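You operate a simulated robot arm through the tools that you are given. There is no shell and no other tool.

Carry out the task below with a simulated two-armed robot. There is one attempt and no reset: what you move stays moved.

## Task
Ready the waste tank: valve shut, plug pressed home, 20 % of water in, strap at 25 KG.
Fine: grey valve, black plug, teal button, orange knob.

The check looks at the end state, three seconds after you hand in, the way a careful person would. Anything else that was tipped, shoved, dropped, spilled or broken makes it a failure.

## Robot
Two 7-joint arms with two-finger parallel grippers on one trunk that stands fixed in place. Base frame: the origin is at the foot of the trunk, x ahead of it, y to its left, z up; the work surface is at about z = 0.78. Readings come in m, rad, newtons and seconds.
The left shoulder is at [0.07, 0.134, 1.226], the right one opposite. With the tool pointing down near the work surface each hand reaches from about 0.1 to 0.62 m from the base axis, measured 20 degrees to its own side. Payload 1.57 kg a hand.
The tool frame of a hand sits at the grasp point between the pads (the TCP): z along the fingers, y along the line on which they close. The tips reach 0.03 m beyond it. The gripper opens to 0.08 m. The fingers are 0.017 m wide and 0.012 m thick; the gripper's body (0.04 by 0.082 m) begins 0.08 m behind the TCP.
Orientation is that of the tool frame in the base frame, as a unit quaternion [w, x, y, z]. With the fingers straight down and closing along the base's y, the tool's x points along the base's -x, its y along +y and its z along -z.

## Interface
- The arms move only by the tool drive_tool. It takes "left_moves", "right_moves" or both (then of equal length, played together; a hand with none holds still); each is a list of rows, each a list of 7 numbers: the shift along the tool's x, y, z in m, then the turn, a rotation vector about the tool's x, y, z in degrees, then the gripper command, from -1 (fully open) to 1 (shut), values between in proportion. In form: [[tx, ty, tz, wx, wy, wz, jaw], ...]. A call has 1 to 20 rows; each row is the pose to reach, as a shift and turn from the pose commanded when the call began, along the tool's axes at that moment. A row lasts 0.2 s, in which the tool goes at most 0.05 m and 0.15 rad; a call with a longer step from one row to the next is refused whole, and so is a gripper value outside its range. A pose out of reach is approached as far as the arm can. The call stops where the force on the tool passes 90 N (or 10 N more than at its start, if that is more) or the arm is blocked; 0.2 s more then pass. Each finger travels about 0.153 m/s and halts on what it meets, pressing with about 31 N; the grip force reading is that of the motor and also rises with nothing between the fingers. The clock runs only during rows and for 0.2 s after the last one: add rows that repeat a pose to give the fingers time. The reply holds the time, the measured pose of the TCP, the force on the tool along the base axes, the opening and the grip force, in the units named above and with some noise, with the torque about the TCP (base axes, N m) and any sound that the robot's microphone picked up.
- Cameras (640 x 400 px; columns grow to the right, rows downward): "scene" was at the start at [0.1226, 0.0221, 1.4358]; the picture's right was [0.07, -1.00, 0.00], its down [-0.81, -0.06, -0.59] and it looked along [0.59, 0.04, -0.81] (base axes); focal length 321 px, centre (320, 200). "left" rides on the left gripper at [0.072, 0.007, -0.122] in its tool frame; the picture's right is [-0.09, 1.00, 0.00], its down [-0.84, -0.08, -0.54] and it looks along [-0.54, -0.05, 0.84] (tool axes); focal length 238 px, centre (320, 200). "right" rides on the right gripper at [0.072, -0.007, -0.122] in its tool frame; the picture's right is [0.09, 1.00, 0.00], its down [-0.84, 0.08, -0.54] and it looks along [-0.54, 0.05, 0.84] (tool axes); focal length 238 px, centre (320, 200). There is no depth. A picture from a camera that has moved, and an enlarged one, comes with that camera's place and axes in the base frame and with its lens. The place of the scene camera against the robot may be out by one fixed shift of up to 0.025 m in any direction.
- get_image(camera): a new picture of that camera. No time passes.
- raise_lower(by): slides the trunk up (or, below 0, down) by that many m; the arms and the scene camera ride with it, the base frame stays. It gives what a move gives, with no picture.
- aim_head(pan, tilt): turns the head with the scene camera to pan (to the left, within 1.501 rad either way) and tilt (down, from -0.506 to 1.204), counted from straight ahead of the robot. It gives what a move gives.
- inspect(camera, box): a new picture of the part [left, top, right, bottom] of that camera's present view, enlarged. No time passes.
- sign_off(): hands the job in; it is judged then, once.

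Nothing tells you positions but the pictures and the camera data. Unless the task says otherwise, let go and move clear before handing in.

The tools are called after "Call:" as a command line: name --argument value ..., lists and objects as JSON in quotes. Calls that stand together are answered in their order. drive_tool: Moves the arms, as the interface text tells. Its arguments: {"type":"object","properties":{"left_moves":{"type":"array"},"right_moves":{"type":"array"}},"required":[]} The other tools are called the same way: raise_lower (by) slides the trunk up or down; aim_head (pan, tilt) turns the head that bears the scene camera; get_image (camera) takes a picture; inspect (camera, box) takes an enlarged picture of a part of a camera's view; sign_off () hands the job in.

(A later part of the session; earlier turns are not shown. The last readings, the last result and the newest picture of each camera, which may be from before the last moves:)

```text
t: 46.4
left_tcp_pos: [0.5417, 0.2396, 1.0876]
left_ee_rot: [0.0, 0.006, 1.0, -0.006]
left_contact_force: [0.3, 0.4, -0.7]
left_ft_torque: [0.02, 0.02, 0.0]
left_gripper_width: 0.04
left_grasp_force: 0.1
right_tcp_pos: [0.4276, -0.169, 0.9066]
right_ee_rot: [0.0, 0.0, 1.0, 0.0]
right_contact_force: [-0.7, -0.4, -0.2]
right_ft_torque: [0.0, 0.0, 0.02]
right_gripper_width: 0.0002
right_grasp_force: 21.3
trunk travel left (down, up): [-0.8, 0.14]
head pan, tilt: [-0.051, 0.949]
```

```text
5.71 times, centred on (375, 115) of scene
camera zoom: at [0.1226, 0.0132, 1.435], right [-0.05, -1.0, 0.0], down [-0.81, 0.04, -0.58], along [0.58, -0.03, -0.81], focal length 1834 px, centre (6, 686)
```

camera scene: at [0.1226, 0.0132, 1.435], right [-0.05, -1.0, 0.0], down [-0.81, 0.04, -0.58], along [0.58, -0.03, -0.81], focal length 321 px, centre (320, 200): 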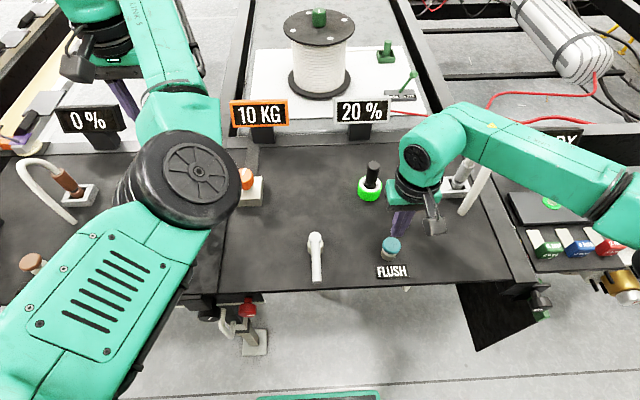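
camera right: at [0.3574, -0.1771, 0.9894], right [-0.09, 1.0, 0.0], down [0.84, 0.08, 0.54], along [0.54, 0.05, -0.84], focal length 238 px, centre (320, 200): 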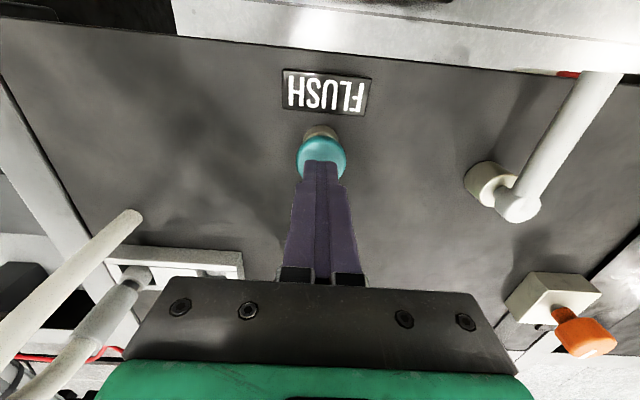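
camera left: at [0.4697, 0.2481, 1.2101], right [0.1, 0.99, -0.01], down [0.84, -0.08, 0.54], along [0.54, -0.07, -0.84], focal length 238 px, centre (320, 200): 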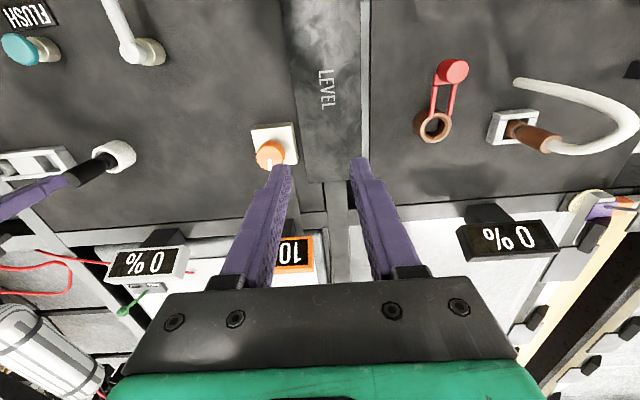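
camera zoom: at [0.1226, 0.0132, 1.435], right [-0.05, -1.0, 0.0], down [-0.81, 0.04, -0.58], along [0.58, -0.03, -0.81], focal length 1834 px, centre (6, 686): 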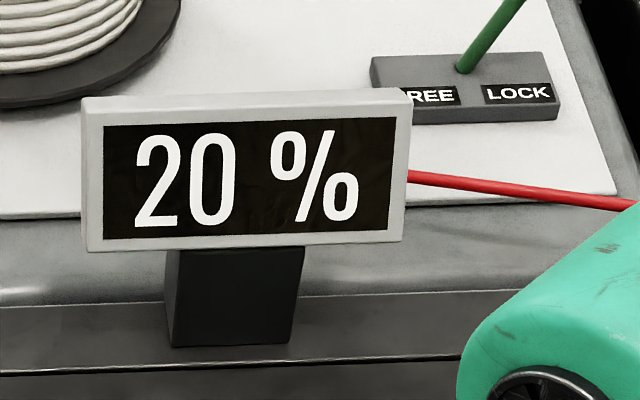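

The water reads 20 %. Now the left hand goes over the orange knob at about (0.60, 0.148); the right hand rises out of the way.

Call:
drive_tool --left_moves '[[-0.01, -0.02, 0.01, 0, 0, 0, -1], [-0.02, -0.04, 0.025, 0, 0, 0, -1], [-0.03, -0.06, 0.04, 0, 0, 0, -1], [-0.045, -0.08, 0.055, 0, 0, 0, -1], [-0.06, -0.092, 0.07, 0, 0, 0, -1], [-0.06, -0.092, 0.085, 0, 0, 0, -1], [-0.06, -0.092, 0.085, 0, 0, 0, -1]]' --right_moves '[[0, 0, -0.03, 0, 0, 0, 1], [0, 0, -0.06, 0, 0, 0, 1], [0, -0.01, -0.09, 0, 0, 0, 1], [0, -0.02, -0.12, 0, 0, 0, 1], [0, -0.03, -0.15, 0, 0, 0, 1], [0, -0.03, -0.15, 0, 0, 0, 1], [0, -0.03, -0.15, 0, 0, 0, 1]]'

Call:
get_image --camera "left"

Call:
get_image --camera "scene"

Call:
get_image --camera "right"

```text
t: 48.0
left_tcp_pos: [0.5982, 0.1447, 1.0098]
left_ee_rot: [0.0, 0.006, 1.0, -0.005]
left_contact_force: [0.0, 0.0, 0.4]
left_ft_torque: [0.01, 0.01, -0.02]
left_gripper_width: 0.0802
left_grasp_force: 0.1
right_tcp_pos: [0.4283, -0.2003, 1.0546]
right_ee_rot: [-0.001, 0.001, 1.0, -0.001]
right_contact_force: [0.3, 0.3, 0.7]
right_ft_torque: [-0.01, 0.02, 0.05]
right_gripper_width: 0.0001
right_grasp_force: 20.9
trunk travel left (down, up): [-0.8, 0.14]
head pan, tilt: [-0.051, 0.949]
```

```text
taken
camera left: at [0.5275, 0.1538, 1.1313], right [0.1, 0.99, -0.01], down [0.84, -0.08, 0.54], along [0.54, -0.07, -0.84], focal length 238 px, centre (320, 200)
```

left: 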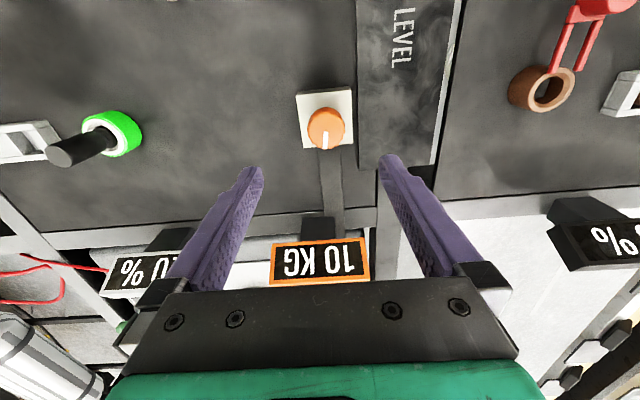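

```text
taken
camera scene: at [0.122, 0.013, 1.4351], right [-0.05, -1.0, 0.0], down [-0.81, 0.04, -0.58], along [0.58, -0.03, -0.81], focal length 321 px, centre (320, 200)
```

scene: 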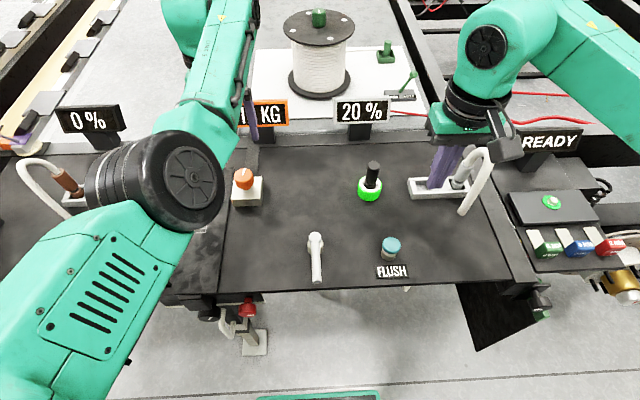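

```text
taken
camera right: at [0.3567, -0.2067, 1.1759], right [-0.09, 1.0, 0.0], down [0.84, 0.08, 0.54], along [0.54, 0.05, -0.84], focal length 238 px, centre (320, 200)
```

right: 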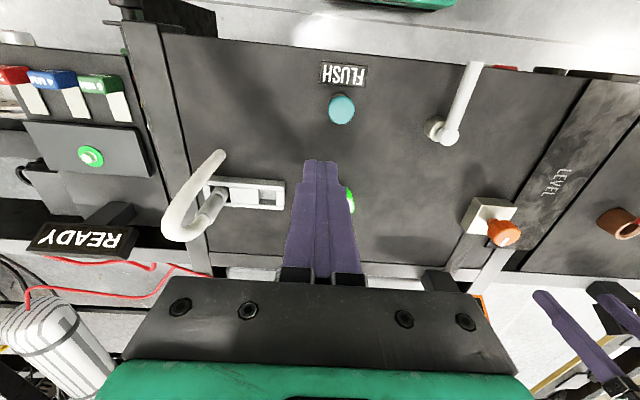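

The knob's pointer points toward the display (away from the robot); its top is at about (0.602, 0.149, 0.86). I'll lower the open fingers around it and grip.

Call:
drive_tool --left_moves '[[-0.004, 0.004, 0.04, 0, 0, 0, -1], [-0.004, 0.004, 0.08, 0, 0, 0, -1], [-0.004, 0.004, 0.11, 0, 0, 0, -1], [-0.004, 0.004, 0.11, 0, 0, 0, -1]]'

Call:
get_image --camera "left"

Call:
get_image --camera "right"

Call:
get_image --camera "scene"

```text
t: 49.0
left_tcp_pos: [0.6017, 0.1514, 0.8995]
left_ee_rot: [-0.002, 0.005, 1.0, -0.005]
left_contact_force: [-0.4, 0.3, 0.0]
left_ft_torque: [0.03, -0.01, -0.02]
left_gripper_width: 0.0801
left_grasp_force: 0.1
right_tcp_pos: [0.4282, -0.201, 1.0528]
right_ee_rot: [-0.001, 0.0, 1.0, -0.001]
right_contact_force: [0.5, -0.6, -0.9]
right_ft_torque: [0.02, 0.02, 0.0]
right_gripper_width: 0.0
right_grasp_force: 21.7
trunk travel left (down, up): [-0.8, 0.14]
head pan, tilt: [-0.051, 0.949]
```

```text
taken
camera left: at [0.5296, 0.1589, 1.0225], right [0.1, 0.99, -0.01], down [0.84, -0.08, 0.54], along [0.54, -0.06, -0.84], focal length 238 px, centre (320, 200)
```

left: 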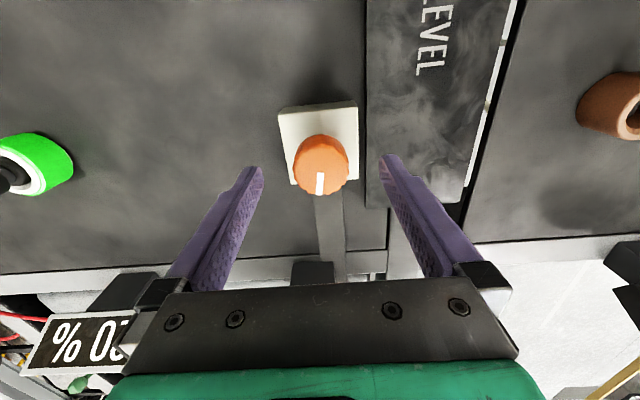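

```text
taken
camera right: at [0.3566, -0.2069, 1.1756], right [-0.09, 1.0, 0.0], down [0.84, 0.08, 0.54], along [0.54, 0.05, -0.84], focal length 238 px, centre (320, 200)
```

right: 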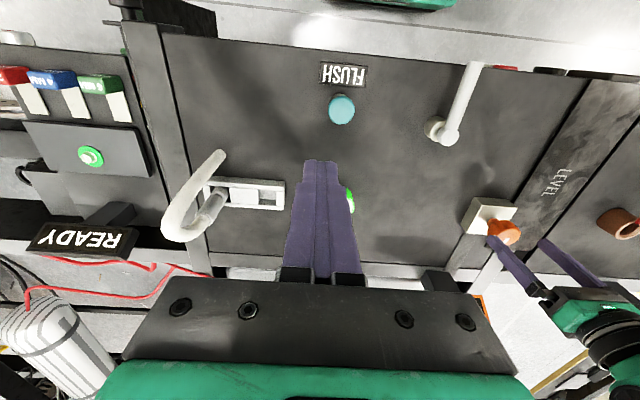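

```text
taken
camera scene: at [0.122, 0.0127, 1.4351], right [-0.05, -1.0, 0.0], down [-0.81, 0.04, -0.58], along [0.58, -0.03, -0.81], focal length 321 px, centre (320, 200)
```

scene: 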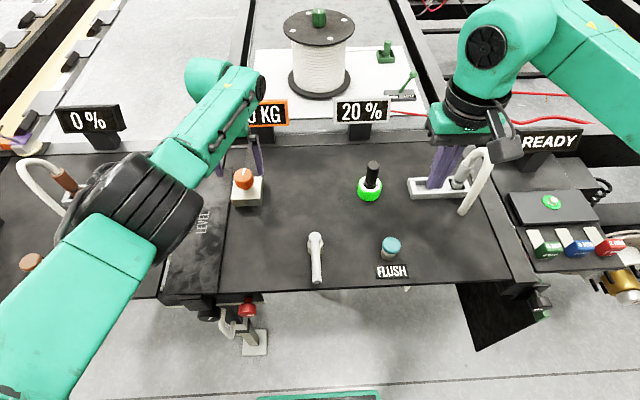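

The fingers are centred on the knob. I'll shift the right hand so its camera can read the KG display, and lower the left hand around the knob.

Call:
drive_tool --left_moves '[[0, 0, 0.02, 0, 0, 0, -1], [0, 0, 0.04, 0, 0, 0, -1], [0, 0, 0.049, 0, 0, 0, -1], [0, 0, 0.049, 0, 0, 0, -1]]' --right_moves '[[0.01, -0.025, -0.015, 0, 0, 0, 1], [0.02, -0.05, -0.03, 0, 0, 0, 1], [0.03, -0.075, -0.05, 0, 0, 0, 1], [0.03, -0.1, -0.05, 0, 0, 0, 1]]'

Call:
get_image --camera "left"

Call:
get_image --camera "right"

Call:
inspect --camera "scene" --box '[200, 90, 310, 220]'

```text
t: 50.0
left_tcp_pos: [0.591, 0.1491, 0.8565]
left_ee_rot: [0.0, 0.006, 1.0, -0.005]
left_contact_force: [-0.3, -0.1, -0.5]
left_ft_torque: [0.03, 0.0, 0.03]
left_gripper_width: 0.0799
left_grasp_force: 0.2
left hand out of reach, approached as far as the arm can: row 2, 3, 4
right_tcp_pos: [0.3977, -0.3, 1.106]
right_ee_rot: [0.0, 0.0, 1.0, 0.001]
right_contact_force: [-0.3, -0.2, 0.1]
right_ft_torque: [0.0, 0.02, -0.02]
right_gripper_width: 0.0
right_grasp_force: 21.3
trunk travel left (down, up): [-0.8, 0.14]
head pan, tilt: [-0.051, 0.949]
```

```text
taken
camera left: at [0.5196, 0.1562, 0.9781], right [0.1, 0.99, -0.01], down [0.84, -0.08, 0.54], along [0.54, -0.06, -0.84], focal length 238 px, centre (320, 200)
```

left: 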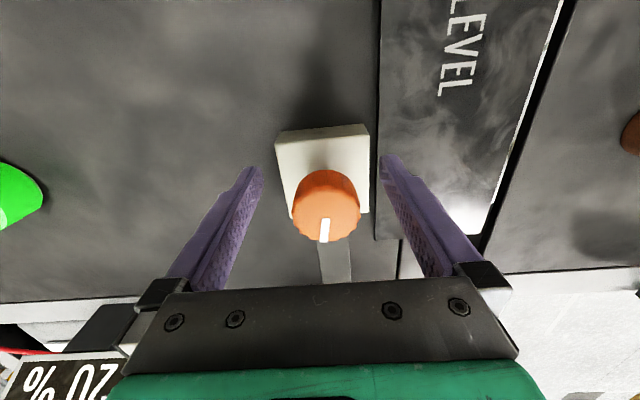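

```text
taken
camera right: at [0.3256, -0.3071, 1.2275], right [-0.09, 1.0, 0.0], down [0.84, 0.08, 0.54], along [0.54, 0.05, -0.84], focal length 238 px, centre (320, 200)
```

right: 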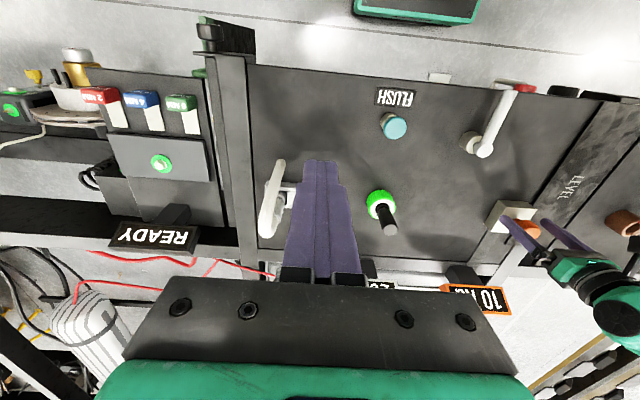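

```text
3.08 times, centred on (255, 155) of scene
camera zoom: at [0.1218, 0.0124, 1.4351], right [-0.05, -1.0, 0.0], down [-0.81, 0.04, -0.58], along [0.58, -0.03, -0.81], focal length 988 px, centre (520, 338)
```

zoom: 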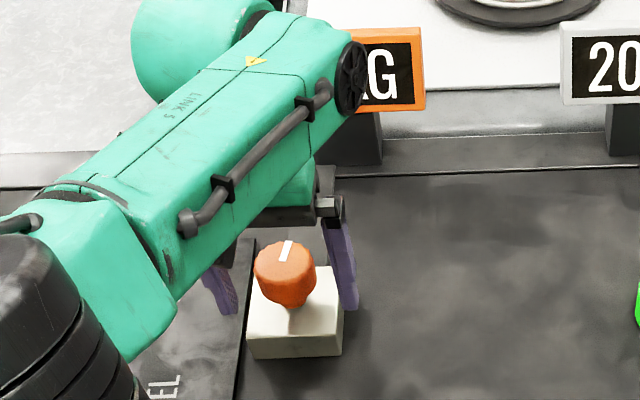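

The left arm runs out of reach about 1 cm short of the knob's centre. I'll lift the hand, lower the trunk 0.10 m for more forward reach, then come back down.

Call:
drive_tool --left_moves '[[0, 0, -0.04, 0, 0, 0, -1], [0, 0, -0.08, 0, 0, 0, -1], [0, 0, -0.12, 0, 0, 0, -1], [0, 0, -0.16, 0, 0, 0, -1], [0, 0, -0.16, 0, 0, 0, -1]]'

Call:
get_image --camera "scene"

Call:
raise_lower --by -0.1

Call:
get_image --camera "scene"

Call:
get_image --camera "left"

Call:
get_image --camera "right"

```text
t: 51.2
left_tcp_pos: [0.5938, 0.1519, 1.0156]
left_ee_rot: [-0.002, 0.006, 1.0, -0.006]
left_contact_force: [0.1, -0.5, 0.6]
left_ft_torque: [0.0, 0.03, 0.0]
left_gripper_width: 0.0801
left_grasp_force: 0.1
left hand out of reach, approached as far as the arm can: row 1, 2
right_tcp_pos: [0.3971, -0.3009, 1.1043]
right_ee_rot: [0.0, 0.001, 1.0, 0.002]
right_contact_force: [0.7, -0.4, 0.7]
right_ft_torque: [-0.01, 0.01, 0.0]
right_gripper_width: 0.0
right_grasp_force: 21.6
trunk travel left (down, up): [-0.8, 0.14]
head pan, tilt: [-0.051, 0.949]
```

```text
taken
camera scene: at [0.1225, 0.0125, 1.435], right [-0.05, -1.0, 0.0], down [-0.81, 0.04, -0.58], along [0.58, -0.03, -0.81], focal length 321 px, centre (320, 200)
```

scene: 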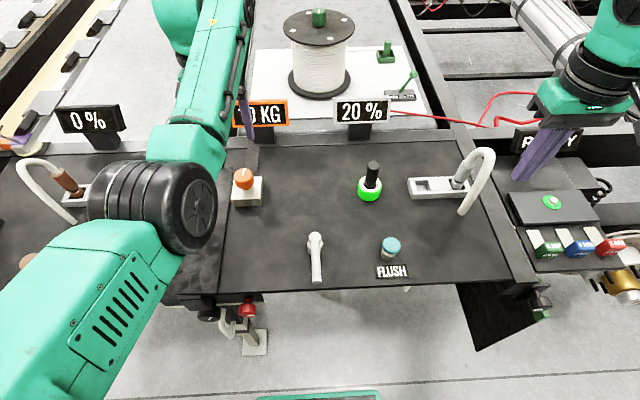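

```text
t: 52.5
left_tcp_pos: [0.5941, 0.1528, 0.9154]
left_ee_rot: [-0.001, 0.005, 1.0, -0.005]
left_contact_force: [0.2, 0.1, 0.7]
left_ft_torque: [0.0, -0.03, -0.01]
left_gripper_width: 0.0799
left_grasp_force: 0.1
right_tcp_pos: [0.397, -0.2999, 1.0049]
right_ee_rot: [0.0, 0.0, 1.0, 0.0]
right_contact_force: [0.2, 0.0, -0.5]
right_ft_torque: [-0.01, 0.01, 0.0]
right_gripper_width: 0.0001
right_grasp_force: 21.5
trunk travel left (down, up): [-0.7, 0.24]
head pan, tilt: [-0.051, 0.949]
```

```text
taken
camera scene: at [0.1218, 0.0133, 1.3351], right [-0.05, -1.0, 0.0], down [-0.81, 0.04, -0.58], along [0.58, -0.03, -0.81], focal length 321 px, centre (320, 200)
```

scene: 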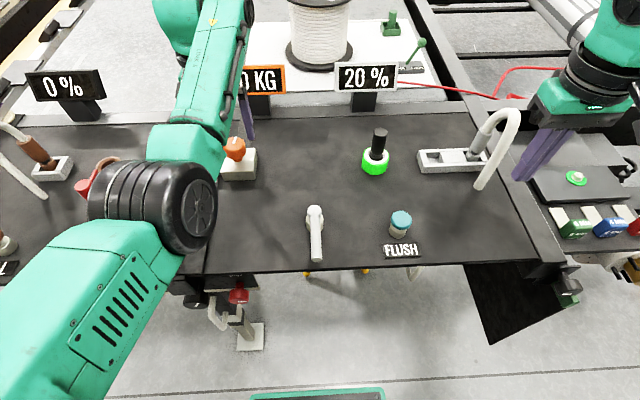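

```text
taken
camera left: at [0.5221, 0.1611, 1.0373], right [0.1, 0.99, -0.01], down [0.84, -0.08, 0.54], along [0.54, -0.07, -0.84], focal length 238 px, centre (320, 200)
```

left: 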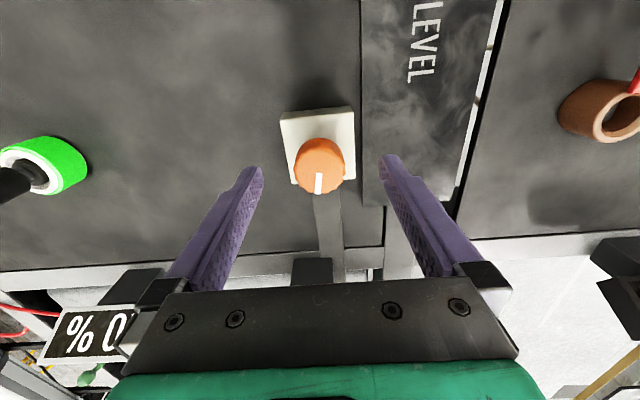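

```text
taken
camera right: at [0.3257, -0.3061, 1.1276], right [-0.09, 1.0, 0.0], down [0.84, 0.08, 0.54], along [0.54, 0.05, -0.84], focal length 238 px, centre (320, 200)
```

right: 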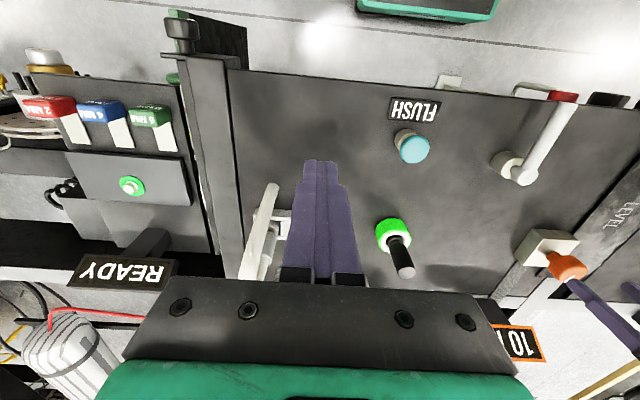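

The trunk is lower and nothing was touched. I'll re-centre over the knob (0.602, 0.149), lower around it, and raise the right hand back to see the display.

Call:
drive_tool --left_moves '[[-0.008, -0.003, 0.01, 0, 0, 0, -1], [-0.008, -0.003, 0.03, 0, 0, 0, -1], [-0.008, -0.003, 0.05, 0, 0, 0, -1], [-0.008, -0.003, 0.064, 0, 0, 0, -1], [-0.008, -0.003, 0.064, 0, 0, 0, -1]]' --right_moves '[[0, -0.01, -0.03, 0, 0, 0, 1], [0, -0.02, -0.06, 0, 0, 0, 1], [0, -0.03, -0.09, 0, 0, 0, 1], [0, -0.03, -0.12, 0, 0, 0, 1], [0, -0.03, -0.12, 0, 0, 0, 1]]'

Call:
get_image --camera "left"

Call:
get_image --camera "right"

Call:
inspect --camera "scene" --box '[180, 50, 310, 200]'

```text
t: 53.7
left_tcp_pos: [0.6002, 0.1481, 0.8508]
left_ee_rot: [-0.001, 0.007, 1.0, -0.005]
left_contact_force: [0.6, -0.1, -0.9]
left_ft_torque: [-0.01, 0.02, 0.0]
left_gripper_width: 0.0801
left_grasp_force: 0.0
right_tcp_pos: [0.4015, -0.3315, 1.1253]
right_ee_rot: [0.0, 0.001, 1.0, 0.001]
right_contact_force: [0.4, 0.4, -0.3]
right_ft_torque: [0.01, 0.02, 0.0]
right_gripper_width: 0.0002
right_grasp_force: 21.1
trunk travel left (down, up): [-0.7, 0.24]
head pan, tilt: [-0.051, 0.949]
```

```text
taken
camera left: at [0.5293, 0.1556, 0.9729], right [0.1, 0.99, -0.01], down [0.84, -0.08, 0.54], along [0.54, -0.07, -0.84], focal length 238 px, centre (320, 200)
```

left: 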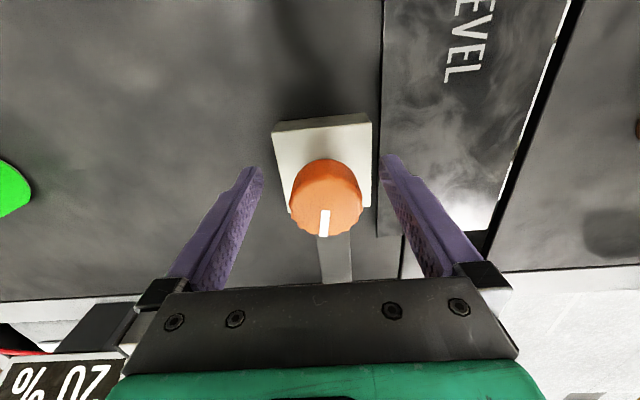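

```text
taken
camera right: at [0.3288, -0.3368, 1.2472], right [-0.09, 1.0, 0.0], down [0.84, 0.08, 0.54], along [0.54, 0.05, -0.84], focal length 238 px, centre (320, 200)
```

right: 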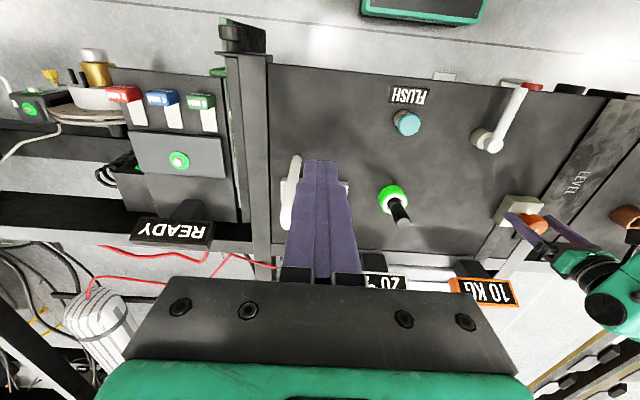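

```text
2.67 times, centred on (245, 125) of scene
camera zoom: at [0.1221, 0.0128, 1.3351], right [-0.05, -1.0, 0.0], down [-0.81, 0.04, -0.58], along [0.58, -0.03, -0.81], focal length 856 px, centre (520, 400)
```

zoom: 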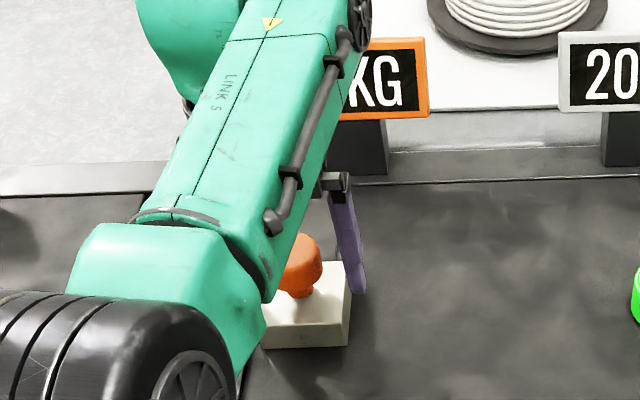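

Fingers straddle the knob with clearance and the right camera reads 10 KG. I'll close on the knob.

Call:
drive_tool --left_moves '[[0, 0, 0, 0, 0, 0, -0.2], [0, 0, 0, 0, 0, 0, 0.3], [0, 0, 0, 0, 0, 0, 0.5], [0, 0, 0, 0, 0, 0, 0.5]]'

Call:
get_image --camera "left"

```text
t: 54.7
left_tcp_pos: [0.6004, 0.1504, 0.8502]
left_ee_rot: [0.0, 0.005, 1.0, -0.005]
left_contact_force: [0.5, 7.9, -1.7]
left_ft_torque: [1.48, -0.08, 0.1]
left_gripper_width: 0.0433
left_grasp_force: 45.6
right_tcp_pos: [0.4013, -0.3287, 1.1261]
right_ee_rot: [0.0, 0.001, 1.0, -0.001]
right_contact_force: [-0.2, -0.7, -0.1]
right_ft_torque: [0.02, 0.02, -0.01]
right_gripper_width: 0.0
right_grasp_force: 21.6
trunk travel left (down, up): [-0.7, 0.24]
head pan, tilt: [-0.051, 0.949]
```

```text
taken
camera left: at [0.5294, 0.158, 0.9729], right [0.1, 0.99, -0.01], down [0.84, -0.08, 0.54], along [0.54, -0.06, -0.84], focal length 238 px, centre (320, 200)
```

left: 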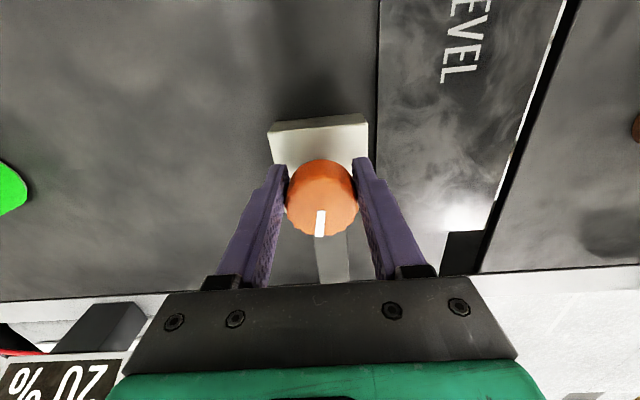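

The knob is gripped at 43 mm. I'll turn it about 16 degrees clockwise (seen from above) and read the display.

Call:
drive_tool --left_moves '[[0, 0.002, 0, 0, 0, 5, 0.5], [0, 0.002, 0, 0, 0, 11, 0.5], [0, 0.002, 0, 0, 0, 16, 0.5]]'

Call:
get_image --camera "left"

Call:
inspect --camera "right" --box '[420, 180, 640, 330]'

```text
t: 55.5
left_tcp_pos: [0.601, 0.1531, 0.8496]
left_ee_rot: [-0.001, 0.146, 0.989, -0.006]
left_contact_force: [-0.3, 8.7, 2.5]
left_ft_torque: [1.12, 0.95, 0.08]
left_gripper_width: 0.0434
left_grasp_force: 44.5
right_tcp_pos: [0.3996, -0.3281, 1.126]
right_ee_rot: [0.0, 0.001, 1.0, 0.0]
right_contact_force: [0.0, 0.9, 0.1]
right_ft_torque: [0.0, -0.02, -0.05]
right_gripper_width: 0.0
right_grasp_force: 21.4
trunk travel left (down, up): [-0.7, 0.24]
head pan, tilt: [-0.051, 0.949]
```

```text
taken
camera left: at [0.5347, 0.1804, 0.9727], right [0.38, 0.93, -0.01], down [0.78, -0.31, 0.54], along [0.5, -0.21, -0.84], focal length 238 px, centre (320, 200)
```

left: 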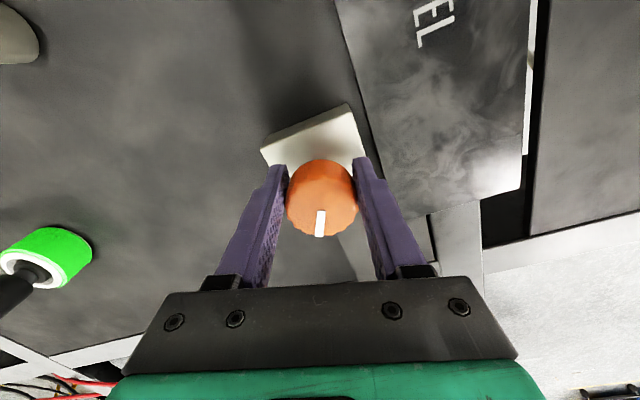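

```text
2.67 times, centred on (530, 255) of right
camera zoom: at [0.3286, -0.3346, 1.2477], right [-0.09, 1.0, 0.0], down [0.84, 0.08, 0.54], along [0.54, 0.05, -0.84], focal length 636 px, centre (-240, 53)
```

zoom: 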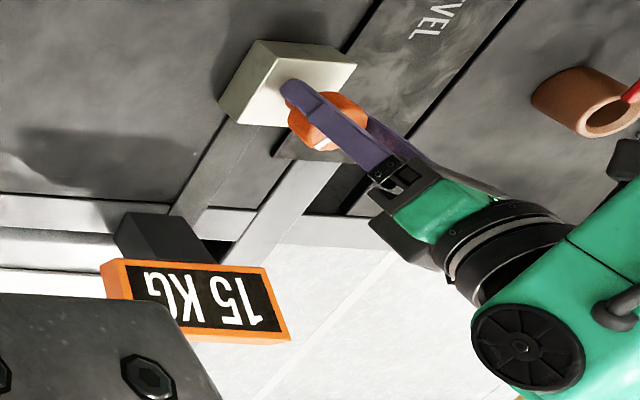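

Clockwise raises it: 15 KG now. I'll keep turning in small steps and note where each change happens.

Call:
drive_tool --left_moves '[[0, 0, 0, 0, 0, 6, 0.5]]'

Call:
inspect --camera "right" --box '[420, 180, 640, 330]'

Call:
drive_tool --left_moves '[[0, 0, 0, 0, 0, 6, 0.5]]'

Call:
inspect --camera "right" --box '[420, 180, 640, 330]'

```text
t: 55.9
left_tcp_pos: [0.6022, 0.1526, 0.8511]
left_ee_rot: [0.0, 0.196, 0.981, -0.005]
left_contact_force: [0.1, 11.5, -1.3]
left_ft_torque: [1.5, 0.64, 0.07]
left_gripper_width: 0.0436
left_grasp_force: 44.8
right_tcp_pos: [0.4019, -0.3274, 1.1256]
right_ee_rot: [-0.001, 0.0, 1.0, -0.002]
right_contact_force: [0.3, 0.6, -0.5]
right_ft_torque: [0.0, -0.01, 0.0]
right_gripper_width: 0.0
right_grasp_force: 21.5
trunk travel left (down, up): [-0.7, 0.24]
head pan, tilt: [-0.051, 0.949]
```

```text
2.67 times, centred on (530, 255) of right
camera zoom: at [0.3295, -0.3336, 1.2476], right [-0.09, 1.0, 0.0], down [0.84, 0.08, 0.54], along [0.54, 0.05, -0.84], focal length 636 px, centre (-240, 53)
```

zoom: 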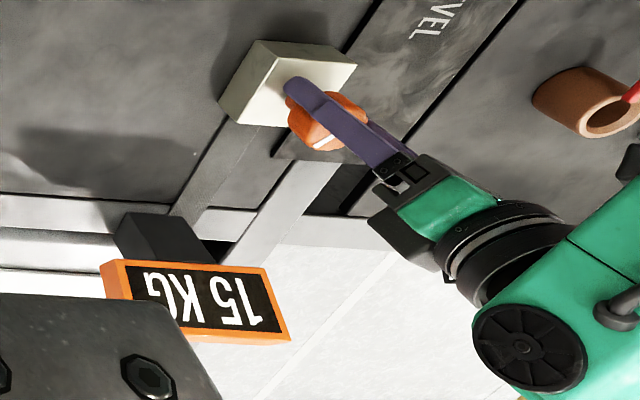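

```text
t: 56.3
left_tcp_pos: [0.6022, 0.1548, 0.8511]
left_ee_rot: [0.001, 0.247, 0.969, -0.006]
left_contact_force: [1.9, 17.3, 1.8]
left_ft_torque: [1.14, 0.61, 0.13]
left_gripper_width: 0.0429
left_grasp_force: 45.1
right_tcp_pos: [0.4016, -0.3258, 1.1265]
right_ee_rot: [-0.001, 0.0, 1.0, -0.002]
right_contact_force: [0.3, 0.4, -0.1]
right_ft_torque: [0.0, -0.02, 0.05]
right_gripper_width: 0.0
right_grasp_force: 21.2
trunk travel left (down, up): [-0.7, 0.24]
head pan, tilt: [-0.051, 0.949]
```

```text
2.67 times, centred on (530, 255) of right
camera zoom: at [0.3291, -0.3325, 1.2481], right [-0.09, 1.0, 0.0], down [0.84, 0.08, 0.54], along [0.54, 0.05, -0.84], focal length 636 px, centre (-240, 53)
```

zoom: 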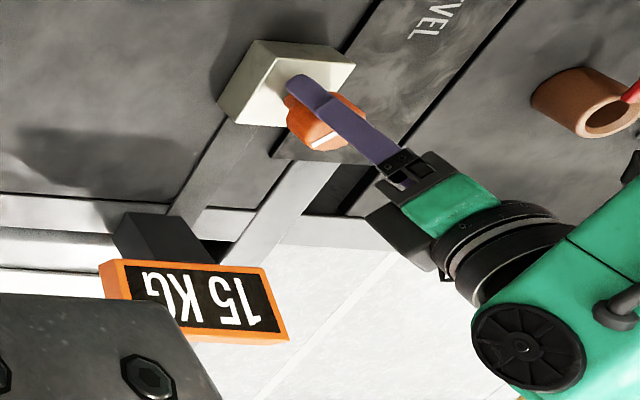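

At 28 degrees it still shows 15 KG, with some sideways strain. I'll ease the hand slightly to +y and continue turning.

Call:
drive_tool --left_moves '[[0.0024, 0.0044, 0, 0, 0, 5, 0.5]]'

Call:
inspect --camera "right" --box '[420, 180, 640, 330]'

Call:
drive_tool --left_moves '[[0, 0, 0, 0, 0, 6, 0.5]]'

Call:
inspect --camera "right" --box '[420, 180, 640, 330]'

```text
t: 56.7
left_tcp_pos: [0.6032, 0.1555, 0.8506]
left_ee_rot: [0.0, 0.291, 0.957, -0.008]
left_contact_force: [-1.7, 4.2, -8.1]
left_ft_torque: [1.14, -1.11, 0.01]
left_gripper_width: 0.0433
left_grasp_force: 44.9
right_tcp_pos: [0.4017, -0.3295, 1.1242]
right_ee_rot: [-0.001, 0.001, 1.0, 0.0]
right_contact_force: [0.4, -0.4, -0.1]
right_ft_torque: [-0.02, 0.04, -0.01]
right_gripper_width: 0.0
right_grasp_force: 21.3
trunk travel left (down, up): [-0.7, 0.24]
head pan, tilt: [-0.051, 0.949]
```

```text
2.67 times, centred on (530, 255) of right
camera zoom: at [0.3293, -0.3355, 1.247], right [-0.09, 1.0, 0.0], down [0.84, 0.08, 0.54], along [0.54, 0.05, -0.84], focal length 636 px, centre (-240, 53)
```

zoom: 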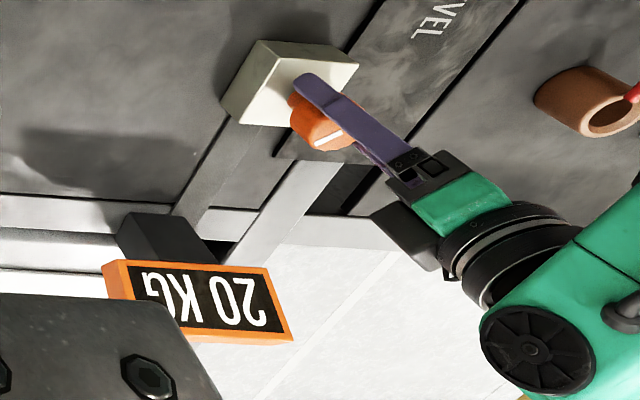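

```text
t: 57.1
left_tcp_pos: [0.6029, 0.1562, 0.8511]
left_ee_rot: [0.0, 0.34, 0.94, -0.006]
left_contact_force: [3.3, 4.8, -4.8]
left_ft_torque: [0.79, 0.24, 0.06]
left_gripper_width: 0.0432
left_grasp_force: 45.1
right_tcp_pos: [0.4024, -0.3307, 1.1239]
right_ee_rot: [-0.001, 0.001, 1.0, 0.0]
right_contact_force: [0.0, -0.3, -0.4]
right_ft_torque: [-0.01, -0.02, 0.0]
right_gripper_width: 0.0001
right_grasp_force: 21.7
trunk travel left (down, up): [-0.7, 0.24]
head pan, tilt: [-0.051, 0.949]
```

```text
2.67 times, centred on (530, 255) of right
camera zoom: at [0.3307, -0.3355, 1.2468], right [-0.09, 1.0, 0.0], down [0.84, 0.08, 0.54], along [0.54, 0.05, -0.84], focal length 636 px, centre (-240, 53)
```

zoom: 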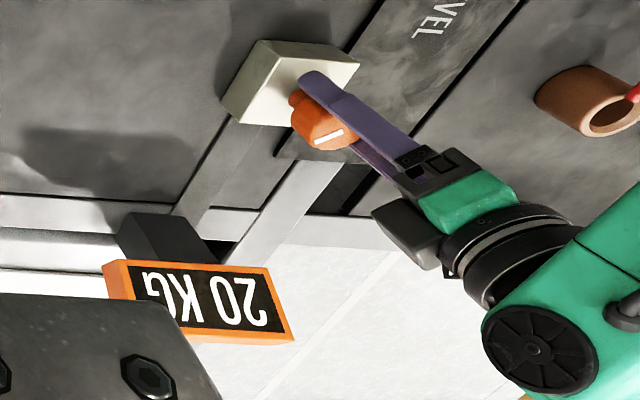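

20 KG appeared near 31 degrees; now at 39. I expect 25 KG from about 50 degrees; continuing in small steps.

Call:
drive_tool --left_moves '[[0, 0, 0, 0, 0, 6, 0.5]]'

Call:
inspect --camera "right" --box '[420, 180, 640, 330]'

Call:
drive_tool --left_moves '[[0, 0, 0, 0, 0, 5, 0.5]]'

Call:
inspect --camera "right" --box '[420, 180, 640, 330]'

```text
t: 57.5
left_tcp_pos: [0.6046, 0.1558, 0.8508]
left_ee_rot: [0.002, 0.389, 0.921, -0.005]
left_contact_force: [10.6, 4.8, -0.8]
left_ft_torque: [0.89, 0.22, 0.13]
left_gripper_width: 0.0428
left_grasp_force: 45.0
right_tcp_pos: [0.404, -0.329, 1.1245]
right_ee_rot: [-0.001, 0.001, 1.0, 0.0]
right_contact_force: [-0.1, -0.3, 1.0]
right_ft_torque: [0.01, 0.02, 0.0]
right_gripper_width: 0.0002
right_grasp_force: 21.1
trunk travel left (down, up): [-0.7, 0.24]
head pan, tilt: [-0.051, 0.949]
```

```text
2.67 times, centred on (530, 255) of right
camera zoom: at [0.3315, -0.3355, 1.2467], right [-0.09, 1.0, 0.0], down [0.84, 0.08, 0.54], along [0.54, 0.05, -0.84], focal length 636 px, centre (-240, 53)
```

zoom: 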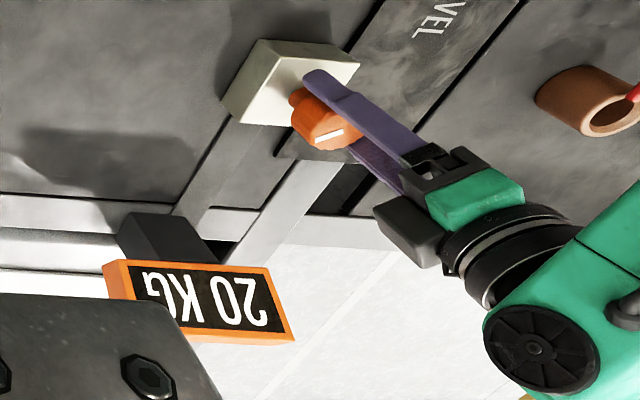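

```text
t: 57.9
left_tcp_pos: [0.6036, 0.1566, 0.8511]
left_ee_rot: [0.002, 0.428, 0.904, -0.005]
left_contact_force: [12.9, 4.2, 2.6]
left_ft_torque: [1.26, 0.23, 0.08]
left_gripper_width: 0.0435
left_grasp_force: 45.1
right_tcp_pos: [0.4029, -0.3288, 1.1235]
right_ee_rot: [-0.001, 0.001, 1.0, 0.0]
right_contact_force: [-0.1, -0.2, -0.5]
right_ft_torque: [-0.03, 0.01, -0.01]
right_gripper_width: 0.0002
right_grasp_force: 21.5
trunk travel left (down, up): [-0.7, 0.24]
head pan, tilt: [-0.051, 0.949]
```

```text
2.67 times, centred on (530, 255) of right
camera zoom: at [0.3317, -0.3357, 1.2465], right [-0.09, 1.0, 0.0], down [0.84, 0.08, 0.54], along [0.54, 0.05, -0.84], focal length 636 px, centre (-240, 53)
```

zoom: 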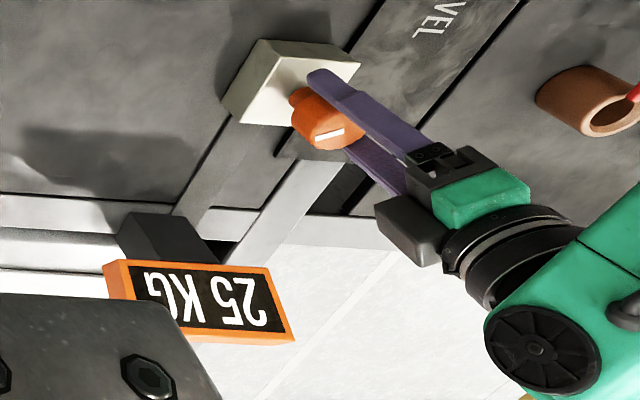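

25 KG shows at about 50 degrees. To land well inside the 25 band, I'll check whether it stays 25 further on, then settle in the middle.

Call:
drive_tool --left_moves '[[0, 0, 0, 0, 0, 6, 0.5]]'

Call:
inspect --camera "right" --box '[420, 180, 640, 330]'

Call:
drive_tool --left_moves '[[0, 0, 0, 0, 0, 5, 0.5]]'

Call:
inspect --camera "right" --box '[420, 180, 640, 330]'

```text
t: 58.3
left_tcp_pos: [0.6052, 0.1571, 0.8513]
left_ee_rot: [0.003, 0.475, 0.88, -0.004]
left_contact_force: [18.4, 7.8, 6.6]
left_ft_torque: [0.91, 0.18, 0.18]
left_gripper_width: 0.043
left_grasp_force: 44.8
right_tcp_pos: [0.4032, -0.3286, 1.1252]
right_ee_rot: [-0.001, 0.001, 1.0, 0.0]
right_contact_force: [-0.1, -0.4, 0.1]
right_ft_torque: [-0.02, -0.01, 0.01]
right_gripper_width: 0.0
right_grasp_force: 21.0
trunk travel left (down, up): [-0.7, 0.24]
head pan, tilt: [-0.051, 0.949]
```

```text
2.67 times, centred on (530, 255) of right
camera zoom: at [0.3322, -0.3349, 1.2466], right [-0.09, 1.0, 0.0], down [0.84, 0.08, 0.54], along [0.54, 0.05, -0.84], focal length 636 px, centre (-240, 53)
```

zoom: 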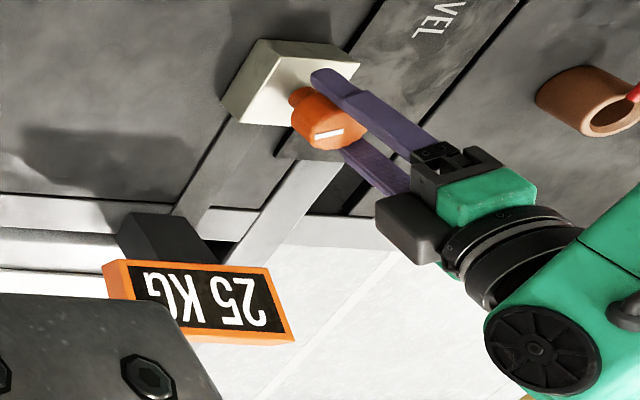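

```text
t: 58.7
left_tcp_pos: [0.6065, 0.1578, 0.8504]
left_ee_rot: [0.002, 0.513, 0.858, -0.004]
left_contact_force: [23.4, 9.2, 11.2]
left_ft_torque: [0.92, 0.1, 0.27]
left_gripper_width: 0.0429
left_grasp_force: 45.5
right_tcp_pos: [0.4036, -0.3278, 1.1233]
right_ee_rot: [-0.002, 0.0, 1.0, 0.0]
right_contact_force: [0.2, 0.4, -0.2]
right_ft_torque: [-0.01, 0.0, -0.02]
right_gripper_width: 0.0
right_grasp_force: 21.0
trunk travel left (down, up): [-0.7, 0.24]
head pan, tilt: [-0.051, 0.949]
```

```text
2.67 times, centred on (530, 255) of right
camera zoom: at [0.3328, -0.3346, 1.2466], right [-0.09, 1.0, 0.0], down [0.84, 0.08, 0.54], along [0.54, 0.05, -0.84], focal length 636 px, centre (-240, 53)
```

zoom: 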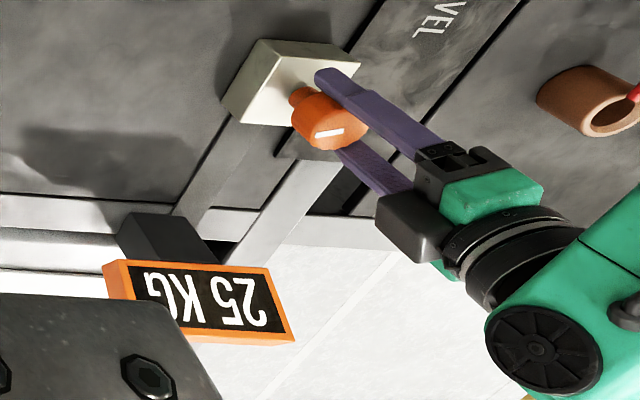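

Still 25 KG at 61 degrees. I'll relieve the forward strain and test 66 degrees.

Call:
drive_tool --left_moves '[[-0.0022, 0.005, 0, 0, 0, 5, 0.5]]'

Call:
inspect --camera "right" --box '[420, 180, 640, 330]'

```text
t: 59.1
left_tcp_pos: [0.6067, 0.1589, 0.8502]
left_ee_rot: [0.002, 0.55, 0.835, -0.006]
left_contact_force: [9.3, 11.0, 8.1]
left_ft_torque: [0.11, -1.21, 0.12]
left_gripper_width: 0.0432
left_grasp_force: 44.8
right_tcp_pos: [0.4007, -0.3278, 1.1251]
right_ee_rot: [0.0, 0.0, 1.0, 0.0]
right_contact_force: [-0.1, -0.3, 0.3]
right_ft_torque: [0.0, -0.03, 0.01]
right_gripper_width: 0.0001
right_grasp_force: 20.9
trunk travel left (down, up): [-0.7, 0.24]
head pan, tilt: [-0.051, 0.949]
```

```text
2.67 times, centred on (530, 255) of right
camera zoom: at [0.329, -0.3342, 1.2475], right [-0.09, 1.0, 0.0], down [0.84, 0.08, 0.54], along [0.54, 0.05, -0.84], focal length 636 px, centre (-240, 53)
```

zoom: 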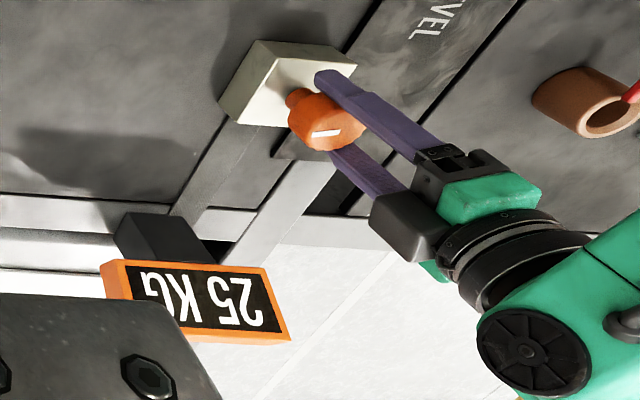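

Still 25 KG at 66 degrees, so 25 is centred near 59 degrees. I'll turn back about 7 degrees, check, then open the fingers.

Call:
drive_tool --left_moves '[[0, 0, 0, 0, 0, -4, 0.5], [0, 0, 0, 0, 0, -7, 0.5], [0, 0, 0, 0, 0, -7, 0.5]]'

Call:
inspect --camera "right" --box '[420, 180, 640, 330]'

Call:
drive_tool --left_moves '[[0, 0, 0, 0, 0, 0, 0], [0, 0, 0, 0, 0, 0, -0.5], [0, 0, 0, 0, 0, 0, -1], [0, 0, 0, 0, 0, 0, -1], [0, 0, 0, 0, 0, 0, -1]]'

Call:
inspect --camera "right" --box '[420, 180, 640, 330]'

Call:
get_image --camera "left"

```text
t: 59.9
left_tcp_pos: [0.6053, 0.1583, 0.8498]
left_ee_rot: [0.001, 0.497, 0.868, -0.006]
left_contact_force: [1.7, 9.2, 5.2]
left_ft_torque: [0.46, -1.17, 0.05]
left_gripper_width: 0.0431
left_grasp_force: 45.0
right_tcp_pos: [0.3994, -0.3285, 1.1261]
right_ee_rot: [0.0, 0.001, 1.0, -0.002]
right_contact_force: [0.6, 0.2, 0.1]
right_ft_torque: [0.04, 0.02, -0.01]
right_gripper_width: 0.0001
right_grasp_force: 21.0
trunk travel left (down, up): [-0.7, 0.24]
head pan, tilt: [-0.051, 0.949]
```

```text
2.67 times, centred on (530, 255) of right
camera zoom: at [0.3273, -0.3345, 1.248], right [-0.09, 1.0, 0.0], down [0.84, 0.08, 0.54], along [0.54, 0.05, -0.84], focal length 636 px, centre (-240, 53)
```

zoom: 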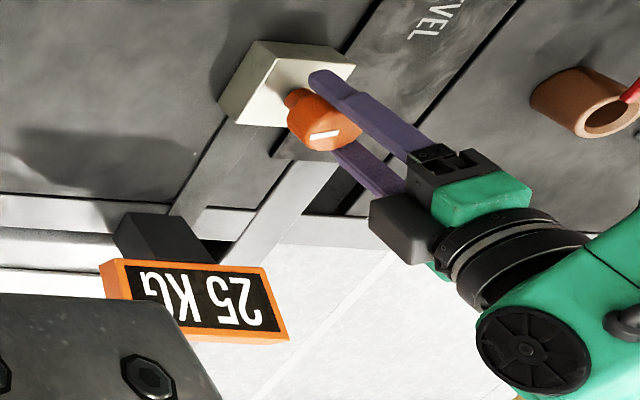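

```text
t: 61.1
left_tcp_pos: [0.6067, 0.1579, 0.8504]
left_ee_rot: [0.003, 0.498, 0.867, -0.005]
left_contact_force: [0.7, -0.4, 0.2]
left_ft_torque: [0.0, -0.01, -0.02]
left_gripper_width: 0.08
left_grasp_force: 0.0
right_tcp_pos: [0.401, -0.3303, 1.1249]
right_ee_rot: [0.0, 0.001, 1.0, 0.0]
right_contact_force: [-0.1, 0.1, -0.2]
right_ft_torque: [0.01, 0.01, 0.01]
right_gripper_width: 0.0001
right_grasp_force: 21.3
trunk travel left (down, up): [-0.7, 0.24]
head pan, tilt: [-0.051, 0.949]
```

```text
2.67 times, centred on (530, 255) of right
camera zoom: at [0.3288, -0.3363, 1.2471], right [-0.09, 1.0, 0.0], down [0.84, 0.08, 0.54], along [0.54, 0.05, -0.84], focal length 636 px, centre (-240, 53)
```

zoom: 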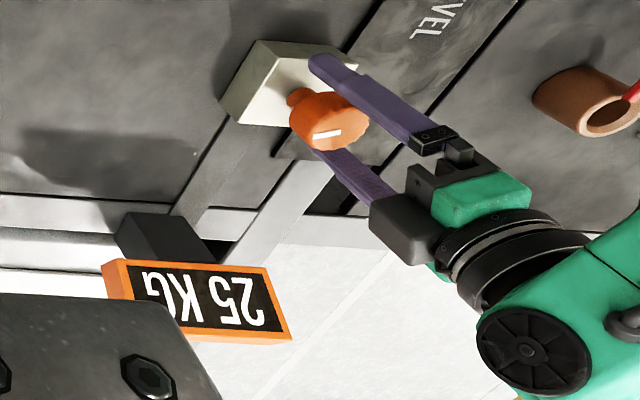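

```text
taken
camera left: at [0.5765, 0.2226, 0.972], right [0.91, 0.42, -0.01], down [0.36, -0.76, 0.55], along [0.23, -0.5, -0.84], focal length 238 px, centre (320, 200)
```

left: 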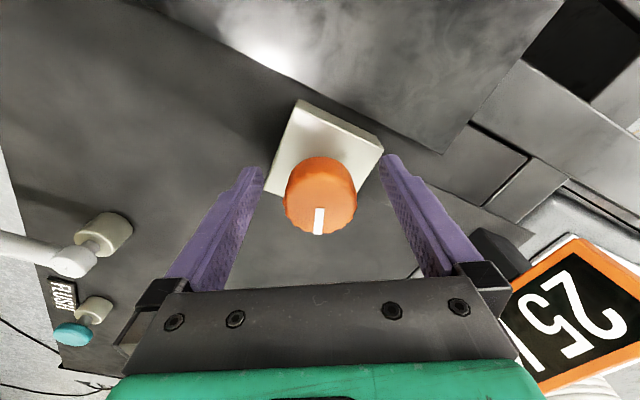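

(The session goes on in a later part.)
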